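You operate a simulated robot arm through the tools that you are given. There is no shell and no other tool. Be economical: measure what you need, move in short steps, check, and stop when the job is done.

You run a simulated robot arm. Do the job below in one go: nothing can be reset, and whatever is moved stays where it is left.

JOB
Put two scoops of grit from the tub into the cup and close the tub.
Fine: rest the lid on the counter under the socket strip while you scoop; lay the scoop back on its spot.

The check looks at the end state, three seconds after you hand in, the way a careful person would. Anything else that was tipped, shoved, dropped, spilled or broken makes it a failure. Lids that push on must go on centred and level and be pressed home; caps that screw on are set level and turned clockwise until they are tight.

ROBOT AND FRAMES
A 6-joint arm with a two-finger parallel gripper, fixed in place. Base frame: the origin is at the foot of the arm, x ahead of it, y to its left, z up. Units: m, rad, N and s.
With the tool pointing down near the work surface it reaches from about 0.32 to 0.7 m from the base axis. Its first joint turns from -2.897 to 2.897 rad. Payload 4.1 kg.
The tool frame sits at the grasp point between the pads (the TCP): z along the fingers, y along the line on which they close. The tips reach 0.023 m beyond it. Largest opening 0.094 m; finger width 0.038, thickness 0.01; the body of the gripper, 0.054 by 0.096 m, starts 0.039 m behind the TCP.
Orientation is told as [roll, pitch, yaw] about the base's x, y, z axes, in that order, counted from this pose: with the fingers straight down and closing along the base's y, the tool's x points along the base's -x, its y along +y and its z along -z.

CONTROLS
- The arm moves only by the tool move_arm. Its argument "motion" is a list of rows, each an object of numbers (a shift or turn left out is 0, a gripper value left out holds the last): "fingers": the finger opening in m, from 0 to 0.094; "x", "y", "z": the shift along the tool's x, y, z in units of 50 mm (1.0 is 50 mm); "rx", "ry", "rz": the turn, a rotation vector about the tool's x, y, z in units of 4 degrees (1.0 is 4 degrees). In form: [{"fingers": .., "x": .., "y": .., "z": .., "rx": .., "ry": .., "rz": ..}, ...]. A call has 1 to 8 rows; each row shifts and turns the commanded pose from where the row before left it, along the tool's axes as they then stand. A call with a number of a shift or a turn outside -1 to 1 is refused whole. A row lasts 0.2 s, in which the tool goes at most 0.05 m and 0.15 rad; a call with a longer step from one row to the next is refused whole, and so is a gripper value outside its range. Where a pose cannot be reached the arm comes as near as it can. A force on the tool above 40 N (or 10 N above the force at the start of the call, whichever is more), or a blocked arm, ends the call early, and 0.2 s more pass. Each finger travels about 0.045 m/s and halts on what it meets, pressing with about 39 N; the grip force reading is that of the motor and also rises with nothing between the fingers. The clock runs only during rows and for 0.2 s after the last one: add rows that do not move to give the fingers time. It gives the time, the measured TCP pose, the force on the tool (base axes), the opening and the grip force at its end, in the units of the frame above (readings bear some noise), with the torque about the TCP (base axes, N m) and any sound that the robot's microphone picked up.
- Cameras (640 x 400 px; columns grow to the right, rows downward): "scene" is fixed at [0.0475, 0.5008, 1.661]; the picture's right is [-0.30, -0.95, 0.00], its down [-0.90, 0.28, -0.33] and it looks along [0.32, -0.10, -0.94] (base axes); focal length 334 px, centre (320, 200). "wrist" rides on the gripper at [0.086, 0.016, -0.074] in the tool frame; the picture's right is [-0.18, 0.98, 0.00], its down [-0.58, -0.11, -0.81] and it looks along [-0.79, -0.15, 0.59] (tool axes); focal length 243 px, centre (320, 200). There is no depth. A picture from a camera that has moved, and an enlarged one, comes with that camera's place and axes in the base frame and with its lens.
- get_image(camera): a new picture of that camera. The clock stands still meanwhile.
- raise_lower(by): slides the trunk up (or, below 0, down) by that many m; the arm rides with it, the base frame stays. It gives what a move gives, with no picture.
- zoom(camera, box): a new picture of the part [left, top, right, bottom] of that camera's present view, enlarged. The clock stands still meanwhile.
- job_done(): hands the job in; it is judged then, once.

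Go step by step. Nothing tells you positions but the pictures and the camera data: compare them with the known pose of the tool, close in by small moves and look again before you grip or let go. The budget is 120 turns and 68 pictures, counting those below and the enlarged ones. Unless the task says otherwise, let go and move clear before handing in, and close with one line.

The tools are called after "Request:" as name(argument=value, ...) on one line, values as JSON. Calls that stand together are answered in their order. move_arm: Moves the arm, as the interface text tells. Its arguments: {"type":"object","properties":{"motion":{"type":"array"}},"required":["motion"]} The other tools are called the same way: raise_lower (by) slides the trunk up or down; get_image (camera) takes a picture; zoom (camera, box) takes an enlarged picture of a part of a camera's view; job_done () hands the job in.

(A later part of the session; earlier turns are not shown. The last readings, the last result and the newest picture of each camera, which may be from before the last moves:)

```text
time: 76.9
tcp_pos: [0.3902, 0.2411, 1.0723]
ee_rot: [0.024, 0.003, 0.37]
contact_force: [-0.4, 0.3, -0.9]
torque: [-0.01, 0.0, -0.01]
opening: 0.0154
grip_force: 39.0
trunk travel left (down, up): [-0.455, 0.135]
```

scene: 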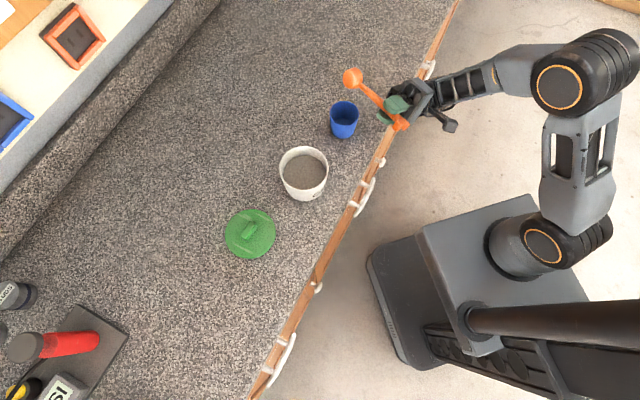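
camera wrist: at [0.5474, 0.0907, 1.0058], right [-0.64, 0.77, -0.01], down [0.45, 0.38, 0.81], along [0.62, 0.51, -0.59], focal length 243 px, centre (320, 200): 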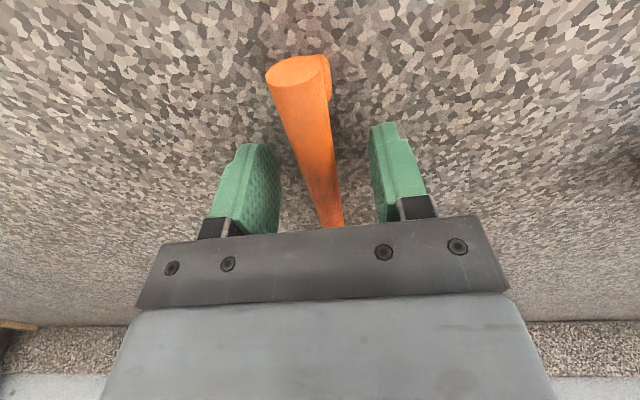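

Level again. I trim the tilt and move so the scoop bowl is above the tub, high enough to be clear.

Request:
move_arm(motion=[{"rx": 0.34}, {"y": 0.78, "x": 0.13, "z": -0.14}, {"y": 0.78, "x": 0.13, "z": -0.14}, {"y": 0.78, "x": 0.13, "z": -0.14}, {"y": 0.78, "x": 0.12, "z": -0.13}, {"y": 0.79, "x": 0.12, "z": -0.13}, {}])

Request:
move_arm(motion=[{"ry": 1}, {"ry": 1}, {"ry": 1}, {"ry": 1}, {"ry": 1}, {"ry": 1}, {"ry": 1}, {"ry": 1}])

Request:
move_arm(motion=[{"ry": 1}, {"ry": 1}, {"ry": 1}, {"ry": 1}, {"ry": 1}, {}])

Request:
zoom(camera="scene", box=[220, 80, 420, 220])

```text
time: 78.5
tcp_pos: [0.2921, 0.4107, 1.1044]
ee_rot: [0.001, 0.007, 0.371]
contact_force: [-0.1, -0.3, 0.1]
torque: [0.0, 0.02, -0.01]
opening: 0.0154
grip_force: 38.7
trunk travel left (down, up): [-0.455, 0.135]
```

```text
time: 80.3
tcp_pos: [0.2913, 0.4127, 1.1057]
ee_rot: [0.0, 0.563, 0.373]
contact_force: [0.3, 1.0, -0.3]
torque: [-0.01, 0.0, -0.01]
opening: 0.0158
grip_force: 38.9
trunk travel left (down, up): [-0.455, 0.135]
```

```text
time: 81.7
tcp_pos: [0.2569, 0.3896, 1.0646]
ee_rot: [0.005, 0.909, 0.371]
contact_force: [1.4, 1.3, 0.8]
torque: [0.14, -0.24, 0.05]
opening: 0.0154
grip_force: 39.5
out of reach, approached as far as the arm can: row 2, 3, 4, 5
trunk travel left (down, up): [-0.455, 0.135]
```

```text
2.86 times, centred on (320, 150) of scene
camera zoom: at [0.0475, 0.5008, 1.661], right [-0.3, -0.95, 0.0], down [-0.9, 0.28, -0.33], along [0.32, -0.1, -0.94], focal length 955 px, centre (320, 343)
```

zoom: 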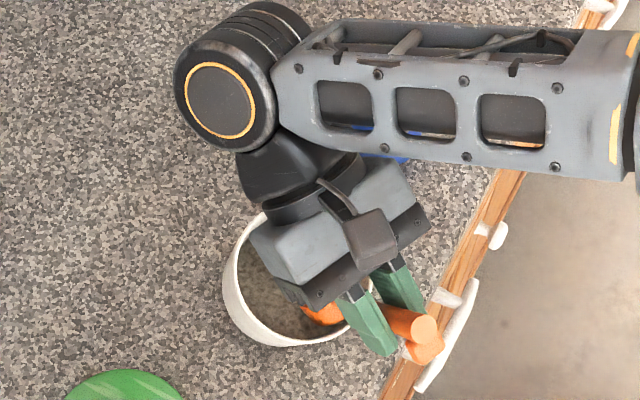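

The arm ran out of reach and slid inward, so the bowl may be brushing the rim. I lift straight up with the trunk, which also improves reach.

Request:
raise_lower(by=0.1)

Request:
zoom(camera="scene", box=[220, 80, 420, 220])

```text
time: 83.0
tcp_pos: [0.2571, 0.3889, 1.1651]
ee_rot: [0.004, 0.91, 0.368]
contact_force: [-0.6, -0.3, -0.5]
torque: [-0.02, 0.0, -0.02]
opening: 0.0154
grip_force: 38.5
trunk travel left (down, up): [-0.555, 0.035]
```

```text
2.86 times, centred on (320, 150) of scene
camera zoom: at [0.0475, 0.5008, 1.661], right [-0.3, -0.95, 0.0], down [-0.9, 0.28, -0.33], along [0.32, -0.1, -0.94], focal length 955 px, centre (320, 343)
```

zoom: 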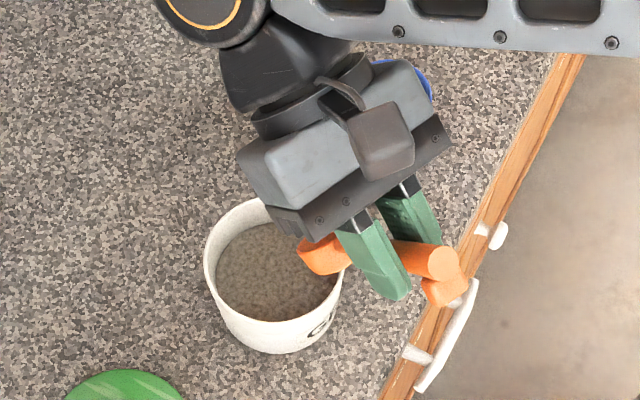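

Clear now, though the tub seems to have been nudged about 6 mm towards the base; it stands upright and nothing spilled. From this trunk height I check that I can reach above the tub at this tilt.

Request:
move_arm(motion=[{"x": -0.208, "z": -0.266, "y": 0.137}, {"x": -0.208, "z": -0.266, "y": 0.137}, {}])

Request:
zoom(camera="scene", box=[220, 80, 420, 220])

```text
time: 83.8
tcp_pos: [0.2676, 0.4038, 1.1493]
ee_rot: [0.007, 0.907, 0.373]
contact_force: [-0.1, -0.5, -0.1]
torque: [0.03, 0.03, -0.04]
opening: 0.0155
grip_force: 39.2
out of reach, approached as far as the arm can: row 1, 2
trunk travel left (down, up): [-0.555, 0.035]
```

```text
2.86 times, centred on (320, 150) of scene
camera zoom: at [0.0475, 0.5008, 1.661], right [-0.3, -0.95, 0.0], down [-0.9, 0.28, -0.33], along [0.32, -0.1, -0.94], focal length 955 px, centre (320, 343)
```

zoom: 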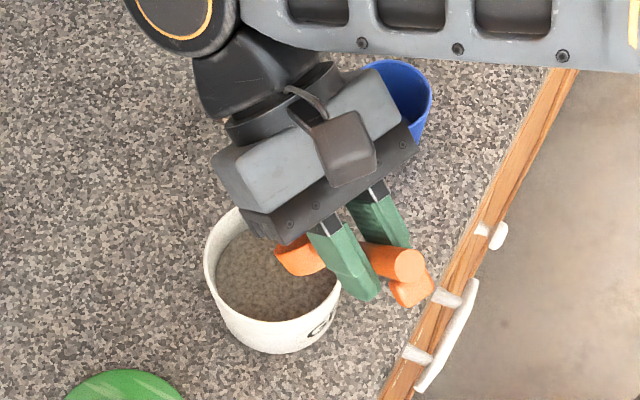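

It is still on the reach boundary, but lower poses reach further. I move diagonally down and forward to hover just above the rim.

Request:
move_arm(motion=[{"x": -0.383, "z": 0.063, "y": 0.04}, {"x": -0.383, "z": 0.063, "y": 0.04}, {}])

Request:
zoom(camera="scene", box=[220, 80, 420, 220])

```text
time: 84.7
tcp_pos: [0.2836, 0.4142, 1.1151]
ee_rot: [0.003, 0.908, 0.371]
contact_force: [-0.4, 0.4, 0.3]
torque: [-0.01, 0.0, -0.02]
opening: 0.0155
grip_force: 39.2
trunk travel left (down, up): [-0.555, 0.035]
```

```text
2.86 times, centred on (320, 150) of scene
camera zoom: at [0.0475, 0.5008, 1.661], right [-0.3, -0.95, 0.0], down [-0.9, 0.28, -0.33], along [0.32, -0.1, -0.94], focal length 955 px, centre (320, 343)
```

zoom: 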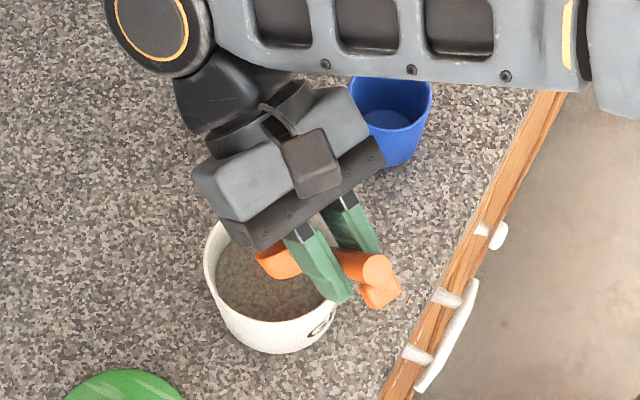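

I'm in place, with the bowl over the tub near its handle side. I lower it straight into the grit.

Request:
move_arm(motion=[{"x": -0.45, "z": 0.35}, {"x": -0.35, "z": 0.27}, {"x": -0.2, "z": 0.16}, {"x": -0.18, "z": 0.14}, {"x": -0.144, "z": 0.114}, {}])

Request:
zoom(camera="scene", box=[220, 80, 420, 220])

```text
time: 86.0
tcp_pos: [0.2841, 0.4158, 1.0316]
ee_rot: [0.005, 0.909, 0.372]
contact_force: [2.8, 0.4, 3.7]
torque: [0.04, -0.2, -0.01]
opening: 0.0155
grip_force: 39.1
trunk travel left (down, up): [-0.555, 0.035]
```

```text
2.86 times, centred on (320, 150) of scene
camera zoom: at [0.0475, 0.5008, 1.661], right [-0.3, -0.95, 0.0], down [-0.9, 0.28, -0.33], along [0.32, -0.1, -0.94], focal length 955 px, centre (320, 343)
```

zoom: 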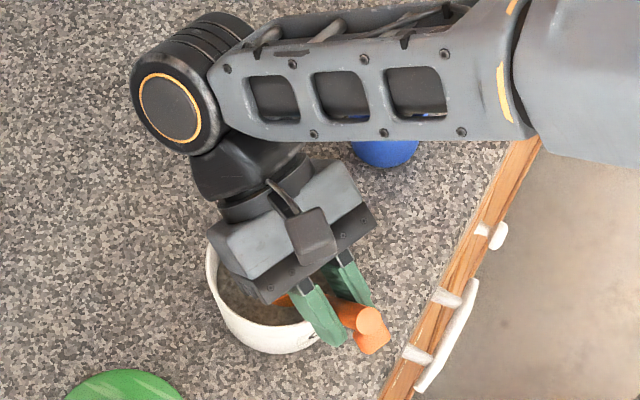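

The bowl is in the grit with low force. Now I sweep forward and curl the bowl up, keeping the handle off the rim.

Request:
move_arm(motion=[{"x": -0.148, "z": -0.189}, {"x": -0.148, "z": -0.189}, {"z": 0.124, "ry": -1}, {"z": 0.124, "ry": -1}, {"x": 0.009, "z": 0.108, "ry": -1}, {"x": 0.005, "z": 0.109, "ry": -1}, {"x": 0.029, "z": 0.103, "ry": -1}, {"x": 0.046, "z": 0.069, "ry": -1}])

Request:
zoom(camera="scene", box=[220, 80, 420, 220])

```text
time: 87.8
tcp_pos: [0.2821, 0.4135, 1.0101]
ee_rot: [0.003, 0.487, 0.37]
contact_force: [1.4, 1.4, 7.8]
torque: [0.08, -0.23, 0.0]
opening: 0.0154
grip_force: 38.9
trunk travel left (down, up): [-0.555, 0.035]
```

```text
2.86 times, centred on (320, 150) of scene
camera zoom: at [0.0475, 0.5008, 1.661], right [-0.3, -0.95, 0.0], down [-0.9, 0.28, -0.33], along [0.32, -0.1, -0.94], focal length 955 px, centre (320, 343)
```

zoom: 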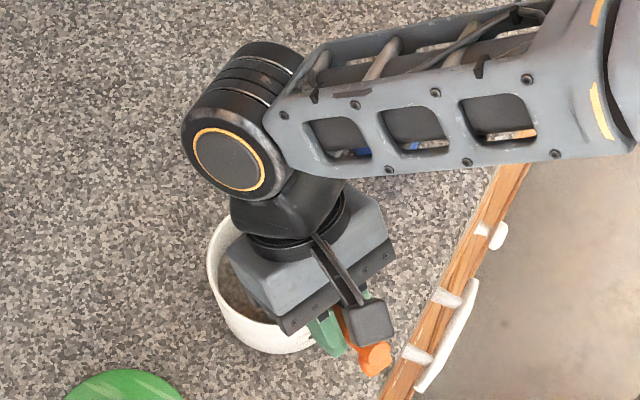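

There's light contact of the handle on the rim (about 8 N up), so I rise a little first and then continue levelling while lifting.

Request:
move_arm(motion=[{"x": 0.075, "z": -0.141}, {"x": 0.06, "z": 0.032, "ry": -1}, {"x": 0.051, "z": 0.023, "ry": -1}, {"x": 0.045, "z": 0.016, "ry": -1}, {"x": 0.038, "ry": -1}, {"x": 0.027, "ry": -1}, {"x": 0.016, "ry": -1}, {"x": 0.006, "z": -0.008, "ry": -1}])

Request:
move_arm(motion=[{"z": -0.2}, {"z": -0.3}, {"z": -0.3}, {}])

Request:
zoom(camera="scene", box=[220, 80, 420, 220])

```text
time: 89.7
tcp_pos: [0.2715, 0.4097, 1.0204]
ee_rot: [0.004, 0.0, 0.368]
contact_force: [0.1, 0.4, -0.7]
torque: [0.02, 0.02, -0.02]
opening: 0.0154
grip_force: 38.8
trunk travel left (down, up): [-0.555, 0.035]
```

```text
time: 90.7
tcp_pos: [0.2718, 0.4077, 1.0607]
ee_rot: [0.002, 0.003, 0.367]
contact_force: [-0.3, -0.3, -0.5]
torque: [0.01, 0.04, 0.02]
opening: 0.0153
grip_force: 38.9
trunk travel left (down, up): [-0.555, 0.035]
```

```text
2.86 times, centred on (320, 150) of scene
camera zoom: at [0.0475, 0.5008, 1.661], right [-0.3, -0.95, 0.0], down [-0.9, 0.28, -0.33], along [0.32, -0.1, -0.94], focal length 955 px, centre (320, 343)
```

zoom: 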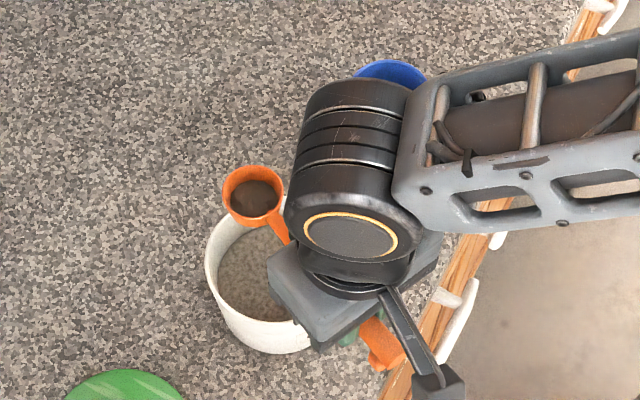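

The scoop came up full and level. I carry it gently over the cup, raised, then lower the trunk to the height at which the pour roll was proven.

Request:
move_arm(motion=[{"x": -0.1, "y": -0.35, "z": -0.2}, {"x": -0.18, "y": -0.6, "z": -0.5}, {"x": -0.18, "y": -0.6, "z": -0.5}, {"x": -0.18, "y": -0.6, "z": -0.5}, {"x": -0.18, "y": -0.6, "z": -0.5}, {"x": -0.1, "y": -0.4, "z": -0.4}, {"x": -0.074, "y": -0.268, "z": -0.2}, {}])

Request:
raise_lower(by=-0.14)

Request:
zoom(camera="scene", box=[260, 60, 420, 180])

```text
time: 92.5
tcp_pos: [0.3779, 0.2667, 1.2001]
ee_rot: [0.002, 0.002, 0.369]
contact_force: [-0.9, 0.3, -0.1]
torque: [-0.05, 0.02, 0.01]
opening: 0.0151
grip_force: 39.6
trunk travel left (down, up): [-0.555, 0.035]
```

```text
time: 94.1
tcp_pos: [0.3787, 0.2673, 1.0603]
ee_rot: [0.003, 0.002, 0.367]
contact_force: [0.0, 0.4, -0.1]
torque: [0.02, 0.04, 0.02]
opening: 0.0152
grip_force: 38.9
trunk travel left (down, up): [-0.415, 0.175]
```

```text
3.33 times, centred on (340, 120) of scene
camera zoom: at [0.0475, 0.5008, 1.661], right [-0.3, -0.95, 0.0], down [-0.9, 0.28, -0.33], along [0.32, -0.1, -0.94], focal length 1114 px, centre (253, 467)
```

zoom: 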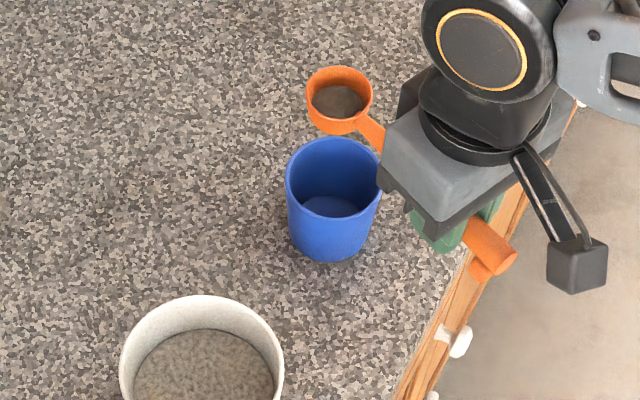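

The bowl sits right over the cup. I lower it and roll it to pour.

Request:
move_arm(motion=[{"z": 0.36}, {"z": 0.36}, {"rx": -1}, {"rx": -1}, {"rx": -1}, {"rx": -1}, {"rx": -1}, {"rx": -1}])

Request:
move_arm(motion=[{"rx": -1}, {"rx": -1}, {"rx": -1}, {"rx": -1}, {"rx": -1}, {"rx": -1}, {"rx": -1}, {"rx": -1}])

Request:
move_arm(motion=[{"rx": -1}, {"rx": -1}, {"rx": -1}, {"rx": -1}, {"rx": -1}, {"rx": -1}, {"rx": -1}, {"rx": -1}])

Request:
zoom(camera="scene", box=[260, 60, 420, 180])

```text
time: 95.9
tcp_pos: [0.3776, 0.2677, 1.025]
ee_rot: [0.423, 0.001, 0.369]
contact_force: [0.6, -0.2, -0.9]
torque: [0.02, 0.02, -0.01]
opening: 0.0155
grip_force: 39.3
trunk travel left (down, up): [-0.415, 0.175]
```

```text
time: 97.7
tcp_pos: [0.3782, 0.2681, 1.0241]
ee_rot: [0.981, 0.002, 0.37]
contact_force: [0.1, 0.6, -0.6]
torque: [0.01, 0.03, -0.04]
opening: 0.0155
grip_force: 39.2
trunk travel left (down, up): [-0.415, 0.175]
```

```text
time: 99.5
tcp_pos: [0.3781, 0.2672, 1.0238]
ee_rot: [1.54, 0.003, 0.368]
contact_force: [0.2, -0.5, -0.4]
torque: [0.0, 0.03, 0.03]
opening: 0.0153
grip_force: 39.0
trunk travel left (down, up): [-0.415, 0.175]
```

```text
3.33 times, centred on (340, 120) of scene
camera zoom: at [0.0475, 0.5008, 1.661], right [-0.3, -0.95, 0.0], down [-0.9, 0.28, -0.33], along [0.32, -0.1, -0.94], focal length 1114 px, centre (253, 467)
```

zoom: 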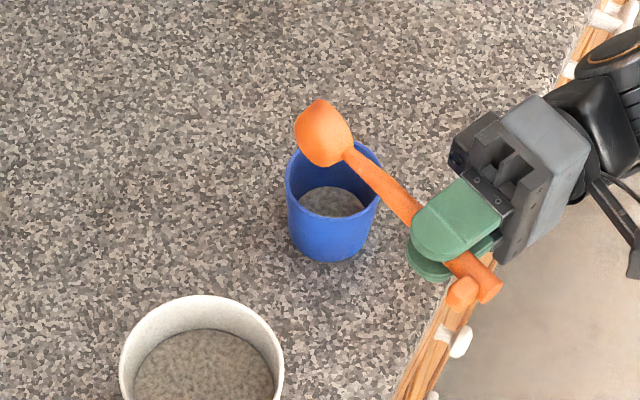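

Grit is in the cup with no visible spill. I roll a bit further to empty the bowl, wait, and come back.

Request:
move_arm(motion=[{"rx": -1}, {"rx": -1}, {"rx": -1}, {"rx": -1}, {"rx": -0.7}, {}, {}])

Request:
move_arm(motion=[{"rx": 1}, {"rx": 1}, {"rx": 1}, {"rx": 1}, {"rx": 1}, {"rx": 1}, {"rx": 1}, {"rx": 1}])

Request:
move_arm(motion=[{"rx": 1}, {"rx": 1}, {"rx": 1}, {"rx": 1}, {"rx": 1}, {"rx": 1}, {"rx": 1}, {"rx": 1}])

Request:
move_arm(motion=[{"rx": 1}, {"rx": 1}, {"rx": 1}, {"rx": 1}, {"rx": 1}, {"rx": 1}, {"rx": 1}, {"rx": 1}])

Request:
zoom(camera="scene", box=[220, 60, 420, 210])

```text
time: 101.1
tcp_pos: [0.3786, 0.2681, 1.0245]
ee_rot: [1.866, 0.003, 0.368]
contact_force: [0.1, 0.6, -1.1]
torque: [-0.03, 0.01, 0.0]
opening: 0.0154
grip_force: 38.9
trunk travel left (down, up): [-0.415, 0.175]
```

```text
time: 102.9
tcp_pos: [0.3789, 0.2678, 1.0241]
ee_rot: [1.307, 0.002, 0.369]
contact_force: [-0.3, -0.8, -0.1]
torque: [-0.03, 0.01, -0.02]
opening: 0.0154
grip_force: 38.9
trunk travel left (down, up): [-0.415, 0.175]
```

```text
time: 104.7
tcp_pos: [0.3778, 0.2675, 1.0234]
ee_rot: [0.748, 0.002, 0.365]
contact_force: [0.0, -0.6, -0.2]
torque: [0.01, 0.02, 0.02]
opening: 0.0154
grip_force: 39.4
trunk travel left (down, up): [-0.415, 0.175]
```

```text
time: 106.5
tcp_pos: [0.379, 0.2671, 1.0241]
ee_rot: [0.191, 0.001, 0.369]
contact_force: [0.3, 0.2, 0.0]
torque: [-0.01, 0.04, -0.01]
opening: 0.0153
grip_force: 38.8
trunk travel left (down, up): [-0.415, 0.175]
```

```text
2.67 times, centred on (320, 135) of scene
camera zoom: at [0.0475, 0.5008, 1.661], right [-0.3, -0.95, 0.0], down [-0.9, 0.28, -0.33], along [0.32, -0.1, -0.94], focal length 892 px, centre (320, 373)
```

zoom: 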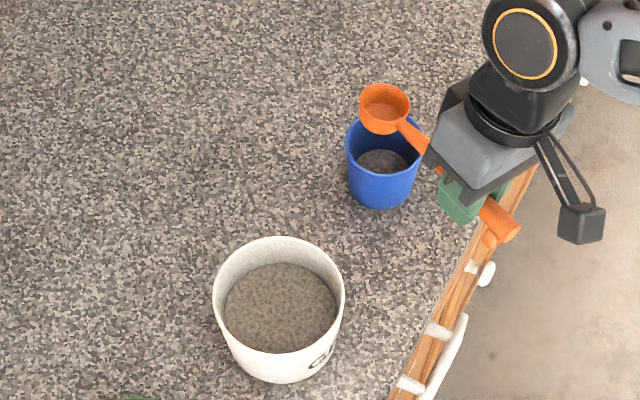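

The bowl emptied cleanly and the cup holds the first scoop. I repeat for the second one: trunk back up, over the tub, and tilt.

Request:
raise_lower(by=0.14)

Request:
move_arm(motion=[{"rx": 1}, {"rx": 1}, {"rx": 0.72}, {"y": 0.85, "x": 0.18, "z": 0.2}, {"y": 0.85, "x": 0.18, "z": 0.25}, {"y": 0.86, "x": 0.18, "z": 0.25}, {"y": 0.86, "x": 0.19, "z": 0.28}, {}])

Request:
move_arm(motion=[{"ry": 1}, {"ry": 1}, {"ry": 1}, {"ry": 1}, {"ry": 1}, {"ry": 1}, {"ry": 1}, {}])

```text
time: 108.2
tcp_pos: [0.3795, 0.268, 1.1641]
ee_rot: [0.189, 0.003, 0.368]
contact_force: [-0.2, -0.1, -0.9]
torque: [-0.02, 0.03, 0.01]
opening: 0.0153
grip_force: 39.2
trunk travel left (down, up): [-0.555, 0.035]
```

```text
time: 110.0
tcp_pos: [0.2821, 0.4141, 1.1131]
ee_rot: [0.002, 0.002, 0.368]
contact_force: [-0.7, 0.1, -0.6]
torque: [-0.01, 0.0, -0.02]
opening: 0.0151
grip_force: 38.8
trunk travel left (down, up): [-0.555, 0.035]
```

```text
time: 111.8
tcp_pos: [0.2822, 0.4141, 1.1151]
ee_rot: [0.002, 0.49, 0.369]
contact_force: [-0.3, 0.6, -0.9]
torque: [-0.03, 0.03, -0.02]
opening: 0.0152
grip_force: 39.1
trunk travel left (down, up): [-0.555, 0.035]
```

Request:
move_arm(motion=[{"ry": 1}, {"ry": 1}, {"ry": 1}, {"ry": 1}, {"ry": 1}, {"ry": 1}, {}])

Request:
zoom(camera="scene", box=[220, 80, 420, 220])

```text
time: 113.4
tcp_pos: [0.2829, 0.4141, 1.1155]
ee_rot: [0.003, 0.911, 0.368]
contact_force: [-0.9, -0.5, 0.3]
torque: [-0.01, 0.03, 0.05]
opening: 0.0157
grip_force: 38.8
trunk travel left (down, up): [-0.555, 0.035]
```

```text
2.86 times, centred on (320, 150) of scene
camera zoom: at [0.0475, 0.5008, 1.661], right [-0.3, -0.95, 0.0], down [-0.9, 0.28, -0.33], along [0.32, -0.1, -0.94], focal length 955 px, centre (320, 343)
```

zoom: 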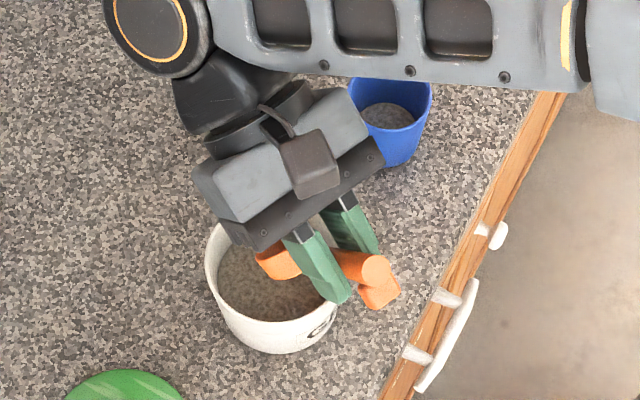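

Same hover pose as before. Now I go down into the grit, slightly deeper this time.

Request:
move_arm(motion=[{"x": -0.48, "z": 0.33}, {"x": -0.38, "z": 0.26}, {"x": -0.2, "z": 0.15}, {"x": -0.19, "z": 0.14}, {"x": -0.155, "z": 0.115}, {}])

Request:
move_arm(motion=[{"x": -0.14, "z": -0.175}, {"x": -0.135, "z": -0.17}, {"z": 0.124, "ry": -1}, {"z": 0.124, "ry": -1}, {"x": 0.009, "z": 0.108, "ry": -1}, {"x": 0.044, "z": 0.063, "ry": -1}, {"x": 0.064, "z": 0.054, "ry": -1}, {"x": 0.078, "z": 0.018, "ry": -1}])

```text
time: 114.8
tcp_pos: [0.2861, 0.4166, 1.0285]
ee_rot: [0.002, 0.908, 0.37]
contact_force: [1.5, 0.5, 2.7]
torque: [0.02, -0.17, -0.02]
opening: 0.0153
grip_force: 38.6
trunk travel left (down, up): [-0.555, 0.035]
```

```text
time: 116.6
tcp_pos: [0.2837, 0.4149, 1.0186]
ee_rot: [0.003, 0.489, 0.369]
contact_force: [-0.1, -0.6, -0.6]
torque: [-0.02, -0.01, 0.03]
opening: 0.0153
grip_force: 39.3
trunk travel left (down, up): [-0.555, 0.035]
```

No rim contact this time. I level out and lift.

Request:
move_arm(motion=[{"x": 0.06, "z": 0.032, "ry": -1}, {"x": 0.051, "z": 0.023, "ry": -1}, {"x": 0.045, "z": 0.016, "ry": -1}, {"x": 0.038, "ry": -1}, {"x": 0.027, "ry": -1}, {"x": 0.016, "ry": -1}, {"x": 0.006, "z": -0.008, "ry": -1}])

Request:
move_arm(motion=[{"z": -0.2}, {"z": -0.3}, {"z": -0.3}, {}])

Request:
zoom(camera="scene", box=[220, 80, 420, 220])

```text
time: 118.2
tcp_pos: [0.2715, 0.4096, 1.0195]
ee_rot: [0.001, 0.001, 0.369]
contact_force: [-0.5, 0.6, -0.2]
torque: [-0.03, 0.02, 0.0]
opening: 0.0157
grip_force: 39.0
trunk travel left (down, up): [-0.555, 0.035]
```

```text
time: 119.2
tcp_pos: [0.2717, 0.4094, 1.0593]
ee_rot: [0.002, 0.002, 0.368]
contact_force: [0.5, 0.0, -0.1]
torque: [-0.01, 0.02, -0.01]
opening: 0.0152
grip_force: 38.8
trunk travel left (down, up): [-0.555, 0.035]
```

```text
2.86 times, centred on (320, 150) of scene
camera zoom: at [0.0475, 0.5008, 1.661], right [-0.3, -0.95, 0.0], down [-0.9, 0.28, -0.33], along [0.32, -0.1, -0.94], focal length 955 px, centre (320, 343)
```

zoom: 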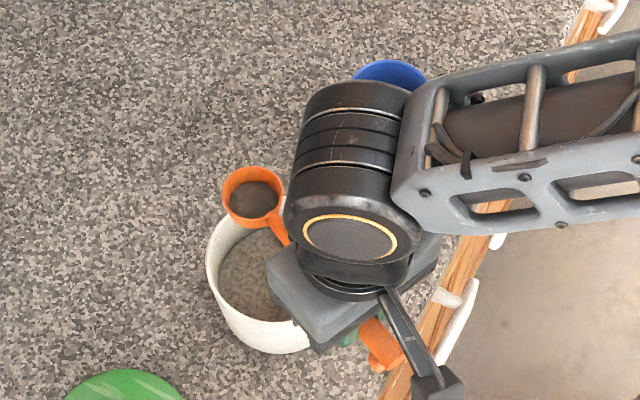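

The second scoop is full. I carry it the same way to the cup.

Request:
move_arm(motion=[{"x": -0.1, "y": -0.36, "z": -0.2}, {"x": -0.18, "y": -0.6, "z": -0.5}, {"x": -0.18, "y": -0.6, "z": -0.5}, {"x": -0.18, "y": -0.6, "z": -0.5}, {"x": -0.17, "y": -0.6, "z": -0.5}, {"x": -0.1, "y": -0.41, "z": -0.4}, {"x": -0.06, "y": -0.268, "z": -0.2}, {}])

Request:
raise_lower(by=-0.14)

Request:
zoom(camera="scene", box=[260, 60, 420, 180])

```text
time: 121.0
tcp_pos: [0.3786, 0.2655, 1.1992]
ee_rot: [0.001, 0.0, 0.368]
contact_force: [-0.3, 0.1, -0.9]
torque: [-0.06, 0.04, 0.03]
opening: 0.0154
grip_force: 39.1
trunk travel left (down, up): [-0.555, 0.035]
```

```text
time: 122.7
tcp_pos: [0.3781, 0.2661, 1.0582]
ee_rot: [0.001, 0.003, 0.368]
contact_force: [-1.0, -1.1, -1.2]
torque: [0.01, 0.0, 0.02]
opening: 0.0151
grip_force: 39.2
trunk travel left (down, up): [-0.415, 0.175]
```

```text
3.33 times, centred on (340, 120) of scene
camera zoom: at [0.0475, 0.5008, 1.661], right [-0.3, -0.95, 0.0], down [-0.9, 0.28, -0.33], along [0.32, -0.1, -0.94], focal length 1114 px, centre (253, 467)
```

zoom: 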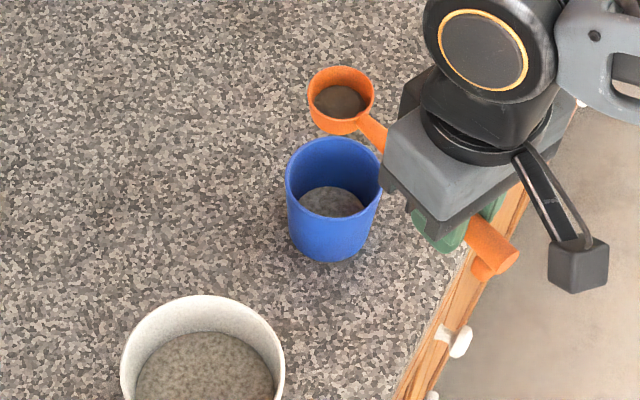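

Same position as the first pour. I lower and roll.

Request:
move_arm(motion=[{"z": 0.34}, {"z": 0.34, "y": 0.02}, {"rx": -1}, {"rx": -1}, {"rx": -1}, {"rx": -1}, {"rx": -1}, {"rx": -1}])

Request:
move_arm(motion=[{"rx": -1}, {"rx": -1}, {"rx": -1}, {"rx": -1}, {"rx": -1}, {"rx": -1}, {"rx": -1}, {"rx": -1}])

Request:
move_arm(motion=[{"rx": -1}, {"rx": -1}, {"rx": -1}, {"rx": -1}, {"rx": -1}, {"rx": -1}, {"rx": -1}, {"rx": -1}])

Request:
move_arm(motion=[{"rx": -1}, {"rx": -1}, {"rx": -1}, {"rx": -1}, {"rx": -0.7}, {}, {}])

Request:
move_arm(motion=[{"rx": 1}, {"rx": 1}, {"rx": 1}, {"rx": 1}, {"rx": 1}, {"rx": 1}, {"rx": 1}, {"rx": 1}])

Request:
move_arm(motion=[{"rx": 1}, {"rx": 1}, {"rx": 1}, {"rx": 1}, {"rx": 1}, {"rx": 1}, {"rx": 1}, {"rx": 1}])

Request:
move_arm(motion=[{"rx": 1}, {"rx": 1}, {"rx": 1}, {"rx": 1}, {"rx": 1}, {"rx": 1}, {"rx": 1}, {"rx": 1}])

Request:
move_arm(motion=[{"rx": 1}, {"rx": 1}, {"rx": 0.7}, {"z": -0.5}, {"z": -0.5}, {"z": -0.5}, {}])

Request:
zoom(camera="scene", box=[220, 60, 420, 210])

```text
time: 124.5
tcp_pos: [0.3779, 0.2676, 1.0238]
ee_rot: [0.42, 0.0, 0.369]
contact_force: [-0.1, 0.2, -1.0]
torque: [0.0, 0.0, 0.03]
opening: 0.0151
grip_force: 38.6
trunk travel left (down, up): [-0.415, 0.175]
```

```text
time: 126.3
tcp_pos: [0.3788, 0.2675, 1.0249]
ee_rot: [0.979, 0.0, 0.368]
contact_force: [-0.3, 0.5, 0.5]
torque: [0.01, 0.05, 0.0]
opening: 0.0154
grip_force: 38.4
trunk travel left (down, up): [-0.415, 0.175]
```

```text
time: 128.1
tcp_pos: [0.3797, 0.2662, 1.0237]
ee_rot: [1.538, 0.002, 0.369]
contact_force: [-0.4, -0.3, -0.7]
torque: [0.01, 0.0, 0.01]
opening: 0.0154
grip_force: 38.8
trunk travel left (down, up): [-0.415, 0.175]
```

```text
time: 129.7
tcp_pos: [0.3796, 0.2687, 1.0243]
ee_rot: [1.865, 0.002, 0.369]
contact_force: [1.0, -0.4, -0.5]
torque: [-0.02, 0.02, -0.03]
opening: 0.0154
grip_force: 38.9
trunk travel left (down, up): [-0.415, 0.175]
```

```text
time: 131.5
tcp_pos: [0.3799, 0.2669, 1.0235]
ee_rot: [1.306, 0.001, 0.369]
contact_force: [0.1, 0.0, -0.2]
torque: [0.03, 0.04, 0.01]
opening: 0.0152
grip_force: 38.7
trunk travel left (down, up): [-0.415, 0.175]
```

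```text
time: 133.3
tcp_pos: [0.3786, 0.2657, 1.0229]
ee_rot: [0.748, 0.003, 0.365]
contact_force: [0.3, 0.9, -0.7]
torque: [-0.01, 0.01, -0.03]
opening: 0.0151
grip_force: 38.2
trunk travel left (down, up): [-0.415, 0.175]
```

```text
time: 135.1
tcp_pos: [0.3791, 0.2667, 1.0242]
ee_rot: [0.188, -0.001, 0.369]
contact_force: [-0.4, 0.6, -0.4]
torque: [-0.03, 0.02, 0.0]
opening: 0.0153
grip_force: 39.3
trunk travel left (down, up): [-0.415, 0.175]
```

```text
time: 136.7
tcp_pos: [0.3786, 0.2661, 1.0994]
ee_rot: [0.0, 0.002, 0.37]
contact_force: [-0.5, 0.5, 0.5]
torque: [0.03, 0.05, -0.01]
opening: 0.0154
grip_force: 38.7
trunk travel left (down, up): [-0.415, 0.175]
```

```text
2.67 times, centred on (320, 135) of scene
camera zoom: at [0.0475, 0.5008, 1.661], right [-0.3, -0.95, 0.0], down [-0.9, 0.28, -0.33], along [0.32, -0.1, -0.94], focal length 892 px, centre (320, 373)
```

zoom: 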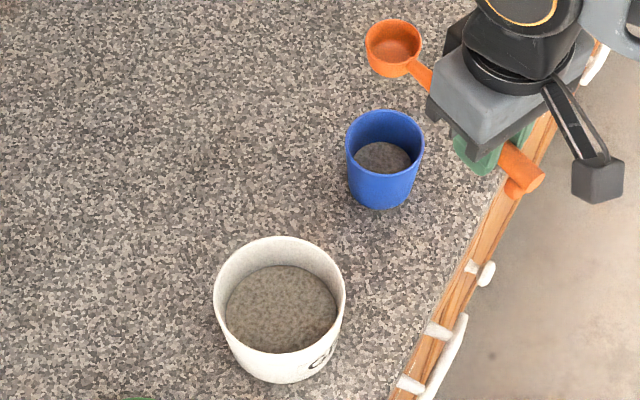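

Both scoops are in the cup and nothing is spilled. Now I return the scoop: trunk up, turn, and head back to its spot.

Request:
raise_lower(by=0.08)

Request:
move_arm(motion=[{"rz": -1}, {"rz": -1}, {"rz": -1}, {"rz": -1}, {"rz": -1}, {"rz": -1}, {"rz": -1}, {"rz": -0.29}])

Request:
move_arm(motion=[{"y": -0.85, "x": -0.2}, {"y": -0.85, "x": -0.2, "z": 0.2}, {"y": -0.86, "x": -0.2, "z": 0.45}, {"y": -0.86, "x": -0.2, "z": 0.45}, {"y": -0.86, "x": -0.2, "z": 0.45}, {"y": -0.85, "x": -0.21, "z": 0.45}, {"z": 0.8}, {}])

```text
time: 137.8
tcp_pos: [0.379, 0.2656, 1.1805]
ee_rot: [0.001, 0.001, 0.367]
contact_force: [-0.6, -0.4, -1.3]
torque: [-0.02, 0.01, 0.0]
opening: 0.0152
grip_force: 39.2
trunk travel left (down, up): [-0.495, 0.095]
```

```text
time: 139.6
tcp_pos: [0.3777, 0.266, 1.1791]
ee_rot: [0.001, 0.0, 0.877]
contact_force: [-0.9, -0.2, 0.3]
torque: [0.01, 0.0, -0.01]
opening: 0.0152
grip_force: 39.0
trunk travel left (down, up): [-0.495, 0.095]
```

```text
time: 141.4
tcp_pos: [0.6119, 0.1507, 1.0381]
ee_rot: [0.001, 0.0, 0.877]
contact_force: [0.7, -0.2, -1.1]
torque: [-0.05, 0.0, 0.02]
opening: 0.0152
grip_force: 39.0
trunk travel left (down, up): [-0.495, 0.095]
```

I'm over the spot. I trim and lower it to its pick-up height.

Request:
move_arm(motion=[{"y": -0.066, "z": 0.6}, {"z": 0.6}, {"z": 0.5}, {"z": 0.3}, {"z": 0.1}, {"z": 0.06}, {"z": 0.05}, {}])

Request:
zoom(camera="scene", box=[330, 30, 410, 90])

```text
time: 143.2
tcp_pos: [0.6169, 0.1469, 0.928]
ee_rot: [0.003, 0.001, 0.877]
contact_force: [0.4, 0.4, -0.2]
torque: [-0.03, 0.01, -0.01]
opening: 0.0154
grip_force: 39.1
trunk travel left (down, up): [-0.495, 0.095]
```

```text
6.67 times, centred on (370, 60) of scene
camera zoom: at [0.0475, 0.5008, 1.661], right [-0.3, -0.95, 0.0], down [-0.9, 0.28, -0.33], along [0.32, -0.1, -0.94], focal length 2229 px, centre (-13, 1133)
```

zoom: 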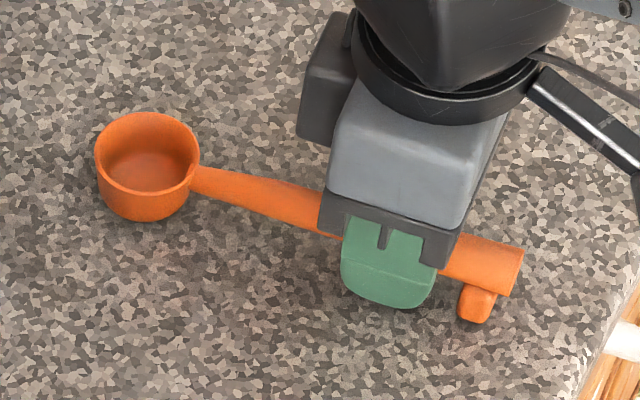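

Within about 3 mm of the original spot. I trim, touch down, release and rise.

Request:
move_arm(motion=[{"y": 0.05}, {"z": 0.03}, {"z": 0.02}, {}])

Request:
move_arm(motion=[{"fingers": 0.05}, {}, {}, {}, {"z": -0.5}, {"z": -0.7}, {"z": -0.8}, {}])

Request:
zoom(camera="scene", box=[250, 30, 410, 130])

```text
time: 144.2
tcp_pos: [0.6144, 0.1489, 0.9266]
ee_rot: [0.001, 0.001, 0.877]
contact_force: [0.7, 0.8, 1.6]
torque: [0.25, -0.24, 0.03]
opening: 0.0152
grip_force: 39.2
trunk travel left (down, up): [-0.495, 0.095]
```

```text
time: 146.0
tcp_pos: [0.6149, 0.1476, 1.0278]
ee_rot: [0.001, 0.001, 0.875]
contact_force: [-0.8, -0.5, -0.6]
torque: [0.01, -0.03, 0.01]
opening: 0.0497
grip_force: 0.1
trunk travel left (down, up): [-0.495, 0.095]
```

```text
4.00 times, centred on (330, 80) of scene
camera zoom: at [0.0475, 0.5008, 1.661], right [-0.3, -0.95, 0.0], down [-0.9, 0.28, -0.33], along [0.32, -0.1, -0.94], focal length 1337 px, centre (280, 680)
```

zoom: 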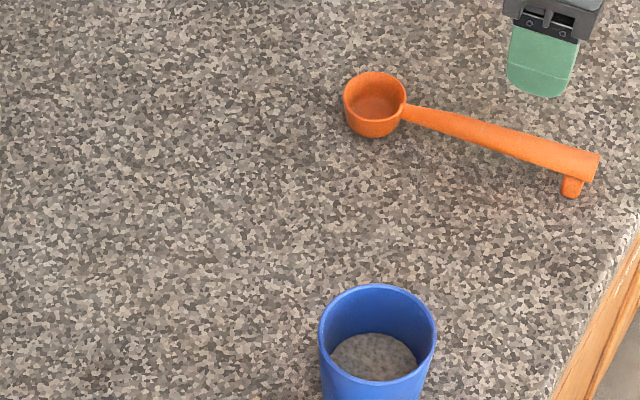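

The scoop lies back on its spot. Next is the lid: retreat, turn the wrist to the lid's orientation, and go to it.

Request:
move_arm(motion=[{"z": -0.7, "x": 0.5}, {"z": -0.7, "x": 0.55}, {"x": 0.55, "rz": 1}, {"rz": 1}, {"rz": 1}, {"rz": 1}, {"rz": 1}, {"rz": 1}])

Request:
move_arm(motion=[{"rz": 1}, {"rz": 1}, {"rz": 1}, {"rz": 1}, {"rz": 1}, {"rz": 1}, {"rz": 1}, {"rz": 1}])

Request:
move_arm(motion=[{"rz": 1}, {"rz": 1}, {"rz": 1}, {"rz": 1}, {"rz": 1}, {"rz": 1}, {"rz": 1}, {"rz": 1}])

Request:
move_arm(motion=[{"rz": 1}, {"rz": 0.77}, {"x": 1}, {"x": 1}, {"x": 1}, {"x": 1}, {"x": 1}, {"x": 1}])

```text
time: 147.8
tcp_pos: [0.5634, 0.0861, 1.0962]
ee_rot: [0.003, 0.001, 0.457]
contact_force: [-0.2, 0.6, -0.4]
torque: [-0.01, -0.02, 0.01]
opening: 0.05
grip_force: 0.0
trunk travel left (down, up): [-0.495, 0.095]
```

```text
time: 149.6
tcp_pos: [0.563, 0.0873, 1.0957]
ee_rot: [0.001, 0.002, -0.1]
contact_force: [0.1, 0.2, -0.2]
torque: [0.02, 0.03, 0.0]
opening: 0.0497
grip_force: 0.1
trunk travel left (down, up): [-0.495, 0.095]
```

```text
time: 151.4
tcp_pos: [0.563, 0.0886, 1.096]
ee_rot: [0.0, 0.004, -0.662]
contact_force: [0.1, 0.0, -0.6]
torque: [0.02, 0.02, 0.02]
opening: 0.0501
grip_force: 0.1
trunk travel left (down, up): [-0.495, 0.095]
```

```text
time: 153.2
tcp_pos: [0.3488, 0.3031, 1.0971]
ee_rot: [0.001, 0.002, -0.783]
contact_force: [-0.1, 0.4, 0.3]
torque: [0.0, -0.01, 0.0]
opening: 0.0501
grip_force: 0.1
trunk travel left (down, up): [-0.495, 0.095]
```

Request:
move_arm(motion=[{"x": 0.86}, {"x": 0.86}, {"x": 0.86}, {"x": 0.86, "z": 0.2}, {"x": 0.86, "y": 0.5, "z": 0.4}, {"x": 0.87, "y": 0.75, "z": 0.4}, {"y": 0.8, "z": 0.4}, {"y": 0.77}])

Request:
get_image(camera="wrist")

```text
refused: row 5 steps farther than a row can; nothing moved
```

```text
16 pictures are left
camera wrist: at [0.2996, 0.3747, 1.1721], right [0.82, 0.57, 0.0], down [0.34, -0.49, 0.81], along [0.46, -0.66, -0.59], focal length 243 px, centre (320, 200)
```

wrist: 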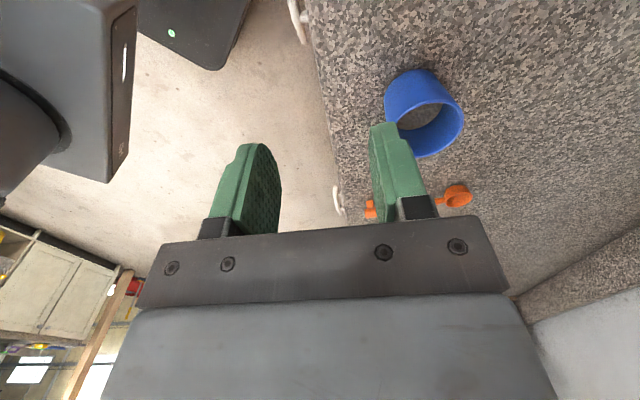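

The step was too long and the call was refused. I resend it with smaller rows.

Request:
move_arm(motion=[{"x": 0.9}, {"x": 0.9}, {"x": 0.9}, {"x": 0.9}, {"x": 0.9}, {"x": 0.67, "z": 0.4}, {"y": 0.5, "z": 0.5}, {}])

Request:
move_arm(motion=[{"y": 0.77, "z": 0.3}, {"y": 0.77, "z": 0.2}, {"y": 0.78}, {}])

Request:
get_image(camera="wrist")

```text
time: 155.0
tcp_pos: [0.1863, 0.5019, 1.0526]
ee_rot: [-0.004, 0.001, -0.781]
contact_force: [-0.9, 0.5, 0.3]
torque: [0.01, 0.04, -0.03]
opening: 0.0499
grip_force: 0.1
trunk travel left (down, up): [-0.495, 0.095]
```

```text
time: 156.0
tcp_pos: [0.2667, 0.5821, 1.0264]
ee_rot: [-0.003, 0.001, -0.781]
contact_force: [0.2, -0.5, 0.1]
torque: [-0.03, 0.02, -0.01]
opening: 0.0502
grip_force: 0.0
trunk travel left (down, up): [-0.495, 0.095]
```

```text
15 pictures are left
camera wrist: at [0.217, 0.6533, 1.103], right [0.82, 0.57, 0.0], down [0.34, -0.49, 0.81], along [0.46, -0.66, -0.59], focal length 243 px, centre (320, 200)
```

wrist: 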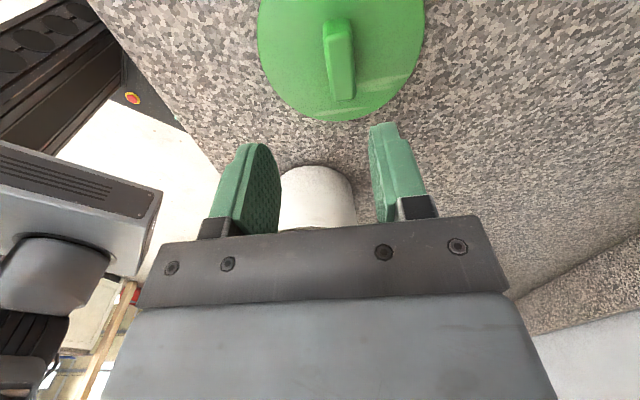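

The lid is where I left it. I align to the release pose, descend to the same grip height and close.

Request:
move_arm(motion=[{"x": 0.066, "y": 0.047, "rz": 0.06, "rx": 0.07, "ry": -0.1}, {"z": 0.6}, {"z": 0.5}, {"z": 0.4}, {"z": 0.15}, {"z": 0.04}, {}])

Request:
get_image(camera="wrist")

```text
time: 157.6
tcp_pos: [0.2654, 0.5844, 0.9419]
ee_rot: [-0.007, -0.005, -0.786]
contact_force: [-0.5, 0.2, -0.3]
torque: [-0.05, 0.01, 0.02]
opening: 0.0501
grip_force: 0.0
trunk travel left (down, up): [-0.495, 0.095]
```

```text
14 pictures are left
camera wrist: at [0.2161, 0.6565, 1.018], right [0.83, 0.56, 0.0], down [0.33, -0.48, 0.81], along [0.45, -0.67, -0.59], focal length 243 px, centre (320, 200)
```

wrist: 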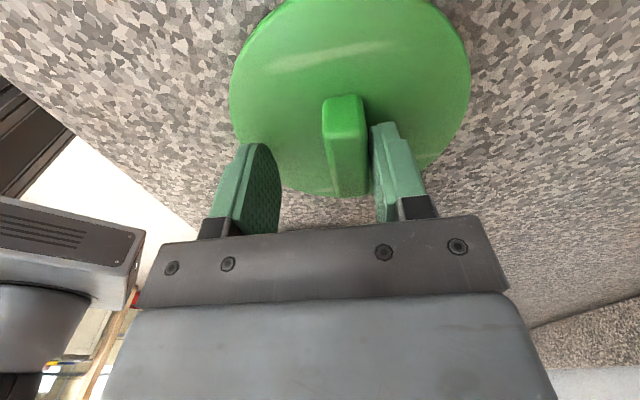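

The knob sits about 11 mm towards +y and 4 mm towards +x of my TCP, so I shift to centre on it before gripping.

Request:
move_arm(motion=[{"y": 0.11, "x": 0.04}, {"y": 0.11, "x": 0.04}, {}])

Request:
get_image(camera="wrist")

```text
time: 158.4
tcp_pos: [0.2706, 0.5945, 0.9425]
ee_rot: [-0.007, -0.005, -0.787]
contact_force: [0.4, 0.3, -0.3]
torque: [-0.01, -0.01, -0.05]
opening: 0.0499
grip_force: 0.0
trunk travel left (down, up): [-0.495, 0.095]
```

```text
13 pictures are left
camera wrist: at [0.2213, 0.6665, 1.0182], right [0.83, 0.56, 0.0], down [0.33, -0.48, 0.81], along [0.45, -0.67, -0.59], focal length 243 px, centre (320, 200)
```

wrist: 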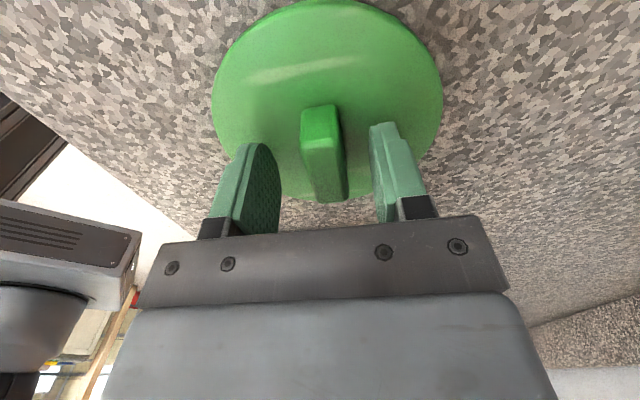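

Request:
move_arm(motion=[{"y": 0.1}, {"fingers": 0.03}, {}, {"fingers": 0.0}, {}, {}, {}])

Request:
get_image(camera="wrist")

```text
time: 160.0
tcp_pos: [0.2741, 0.598, 0.9417]
ee_rot: [-0.006, -0.004, -0.787]
contact_force: [-0.2, -0.3, 0.4]
torque: [0.02, -0.05, 0.0]
opening: 0.0169
grip_force: 38.9
trunk travel left (down, up): [-0.495, 0.095]
```

```text
12 pictures are left
camera wrist: at [0.2249, 0.6702, 1.0178], right [0.83, 0.56, 0.0], down [0.33, -0.48, 0.81], along [0.45, -0.67, -0.59], focal length 243 px, centre (320, 200)
```

wrist: 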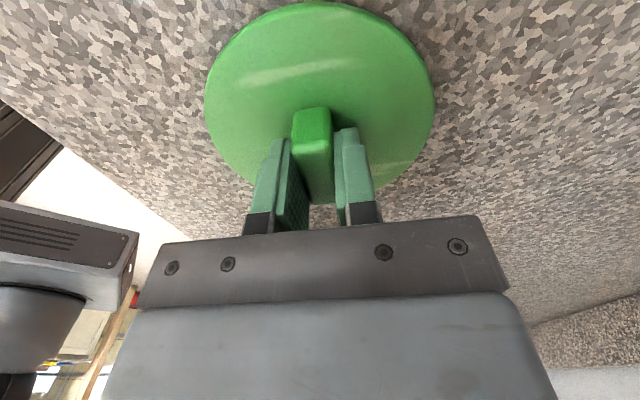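

The lid is gripped as before. I lift, draw it in and carry it above the tub, whose centre should now put my TCP at about (0.358, 0.440).

Request:
move_arm(motion=[{"z": -0.3}, {"z": -0.7}, {"y": -0.6, "z": -0.5}, {"y": -0.45, "z": -0.7}, {"z": -0.77}, {}])

Request:
move_arm(motion=[{"x": -0.85}, {"x": -0.85}, {"x": -0.85}, {"x": -0.87}, {}])

Request:
zoom(camera="scene", box=[224, 100, 384, 200])

Request:
get_image(camera="wrist")

```text
time: 161.4
tcp_pos: [0.241, 0.5642, 1.091]
ee_rot: [-0.004, -0.006, -0.786]
contact_force: [-0.5, 0.5, 0.1]
torque: [0.0, 0.0, -0.01]
opening: 0.017
grip_force: 39.1
trunk travel left (down, up): [-0.495, 0.095]
```

```text
time: 162.6
tcp_pos: [0.3593, 0.439, 1.0913]
ee_rot: [-0.004, -0.006, -0.788]
contact_force: [-0.4, 0.0, 0.7]
torque: [0.02, 0.0, 0.02]
opening: 0.017
grip_force: 38.9
trunk travel left (down, up): [-0.495, 0.095]
```

```text
4.00 times, centred on (304, 150) of scene
camera zoom: at [0.0475, 0.5008, 1.661], right [-0.3, -0.95, 0.0], down [-0.9, 0.28, -0.33], along [0.32, -0.1, -0.94], focal length 1337 px, centre (384, 400)
```

zoom: 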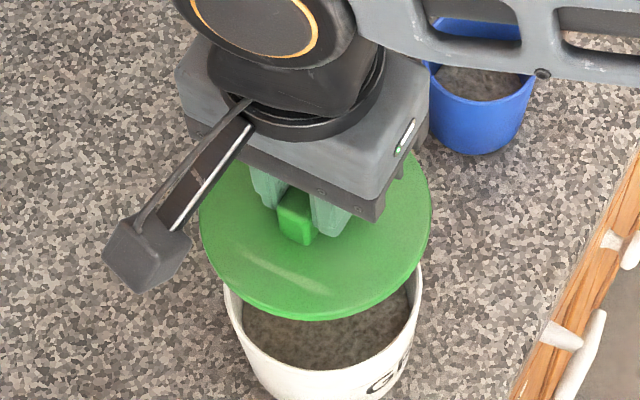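

```text
10 pictures are left
camera wrist: at [0.309, 0.5113, 1.1678], right [0.83, 0.56, 0.0], down [0.33, -0.48, 0.81], along [0.45, -0.67, -0.59], focal length 243 px, centre (320, 200)
```

wrist: 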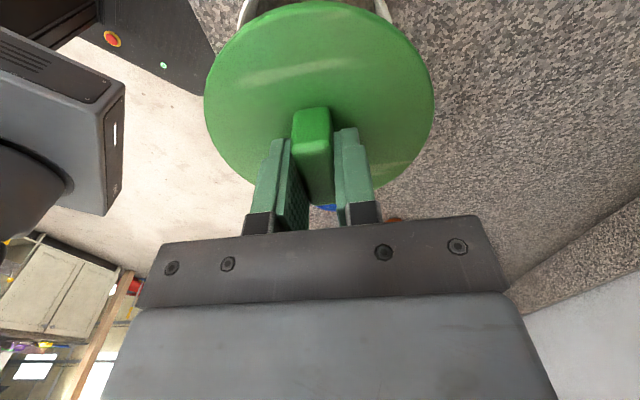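

The lid hovers centred to within a few mm. I lower it to about 8 mm above the rim and compare again.

Request:
move_arm(motion=[{"z": 0.5}, {"z": 0.4}, {"z": 0.25}, {}])

Request:
zoom(camera="scene", box=[256, 130, 352, 220])

```text
time: 163.6
tcp_pos: [0.3596, 0.44, 1.035]
ee_rot: [-0.005, -0.004, -0.787]
contact_force: [0.2, 0.7, 0.4]
torque: [0.0, 0.01, 0.01]
opening: 0.017
grip_force: 39.4
trunk travel left (down, up): [-0.495, 0.095]
```

```text
4.44 times, centred on (304, 175) of scene
camera zoom: at [0.0475, 0.5008, 1.661], right [-0.3, -0.95, 0.0], down [-0.9, 0.28, -0.33], along [0.32, -0.1, -0.94], focal length 1486 px, centre (391, 311)
```

zoom: 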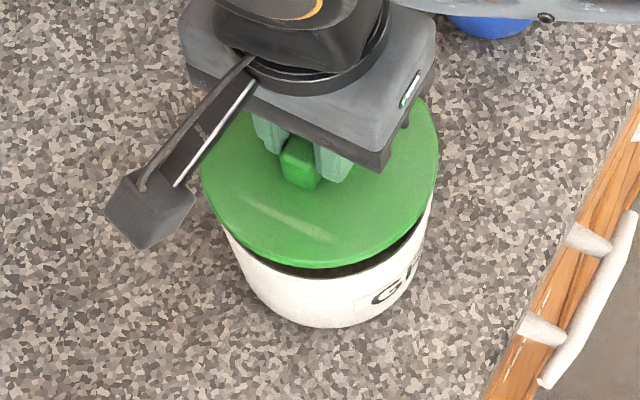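

Very close: the lid needs only about a 2 mm shift, to (0.358, 0.440). I shift and lower it onto the rim in small steps.

Request:
move_arm(motion=[{"x": 0.026, "y": -0.024}, {"z": 0.1}, {"z": 0.08}, {"z": 0.06}, {"z": 0.06}, {}])

```text
time: 165.0
tcp_pos: [0.356, 0.4413, 1.0191]
ee_rot: [-0.005, -0.005, -0.788]
contact_force: [-1.0, -0.2, 0.1]
torque: [-0.04, 0.08, 0.02]
opening: 0.0171
grip_force: 39.0
trunk travel left (down, up): [-0.495, 0.095]
```

Request:
move_arm(motion=[{"z": 0.04}, {"z": 0.04}, {"z": 0.04}, {}])

Request:
zoom(camera="scene", box=[256, 130, 352, 220])

```text
time: 166.0
tcp_pos: [0.3566, 0.4409, 1.0182]
ee_rot: [0.003, -0.004, -0.787]
contact_force: [2.3, 3.5, 37.1]
torque: [0.02, 0.0, 0.03]
opening: 0.0176
grip_force: 39.1
trunk travel left (down, up): [-0.495, 0.095]
```

```text
4.44 times, centred on (304, 175) of scene
camera zoom: at [0.0475, 0.5008, 1.661], right [-0.3, -0.95, 0.0], down [-0.9, 0.28, -0.33], along [0.32, -0.1, -0.94], focal length 1486 px, centre (391, 311)
```

zoom: 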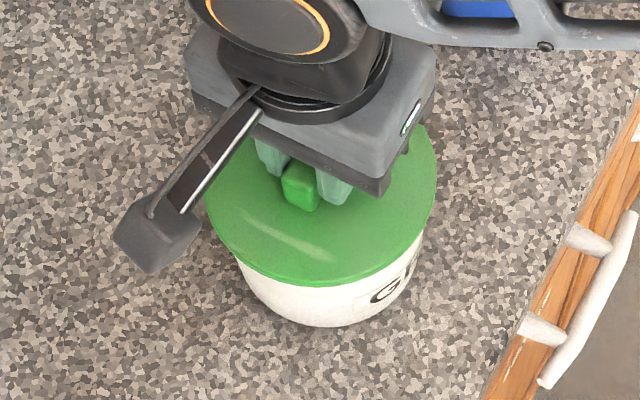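

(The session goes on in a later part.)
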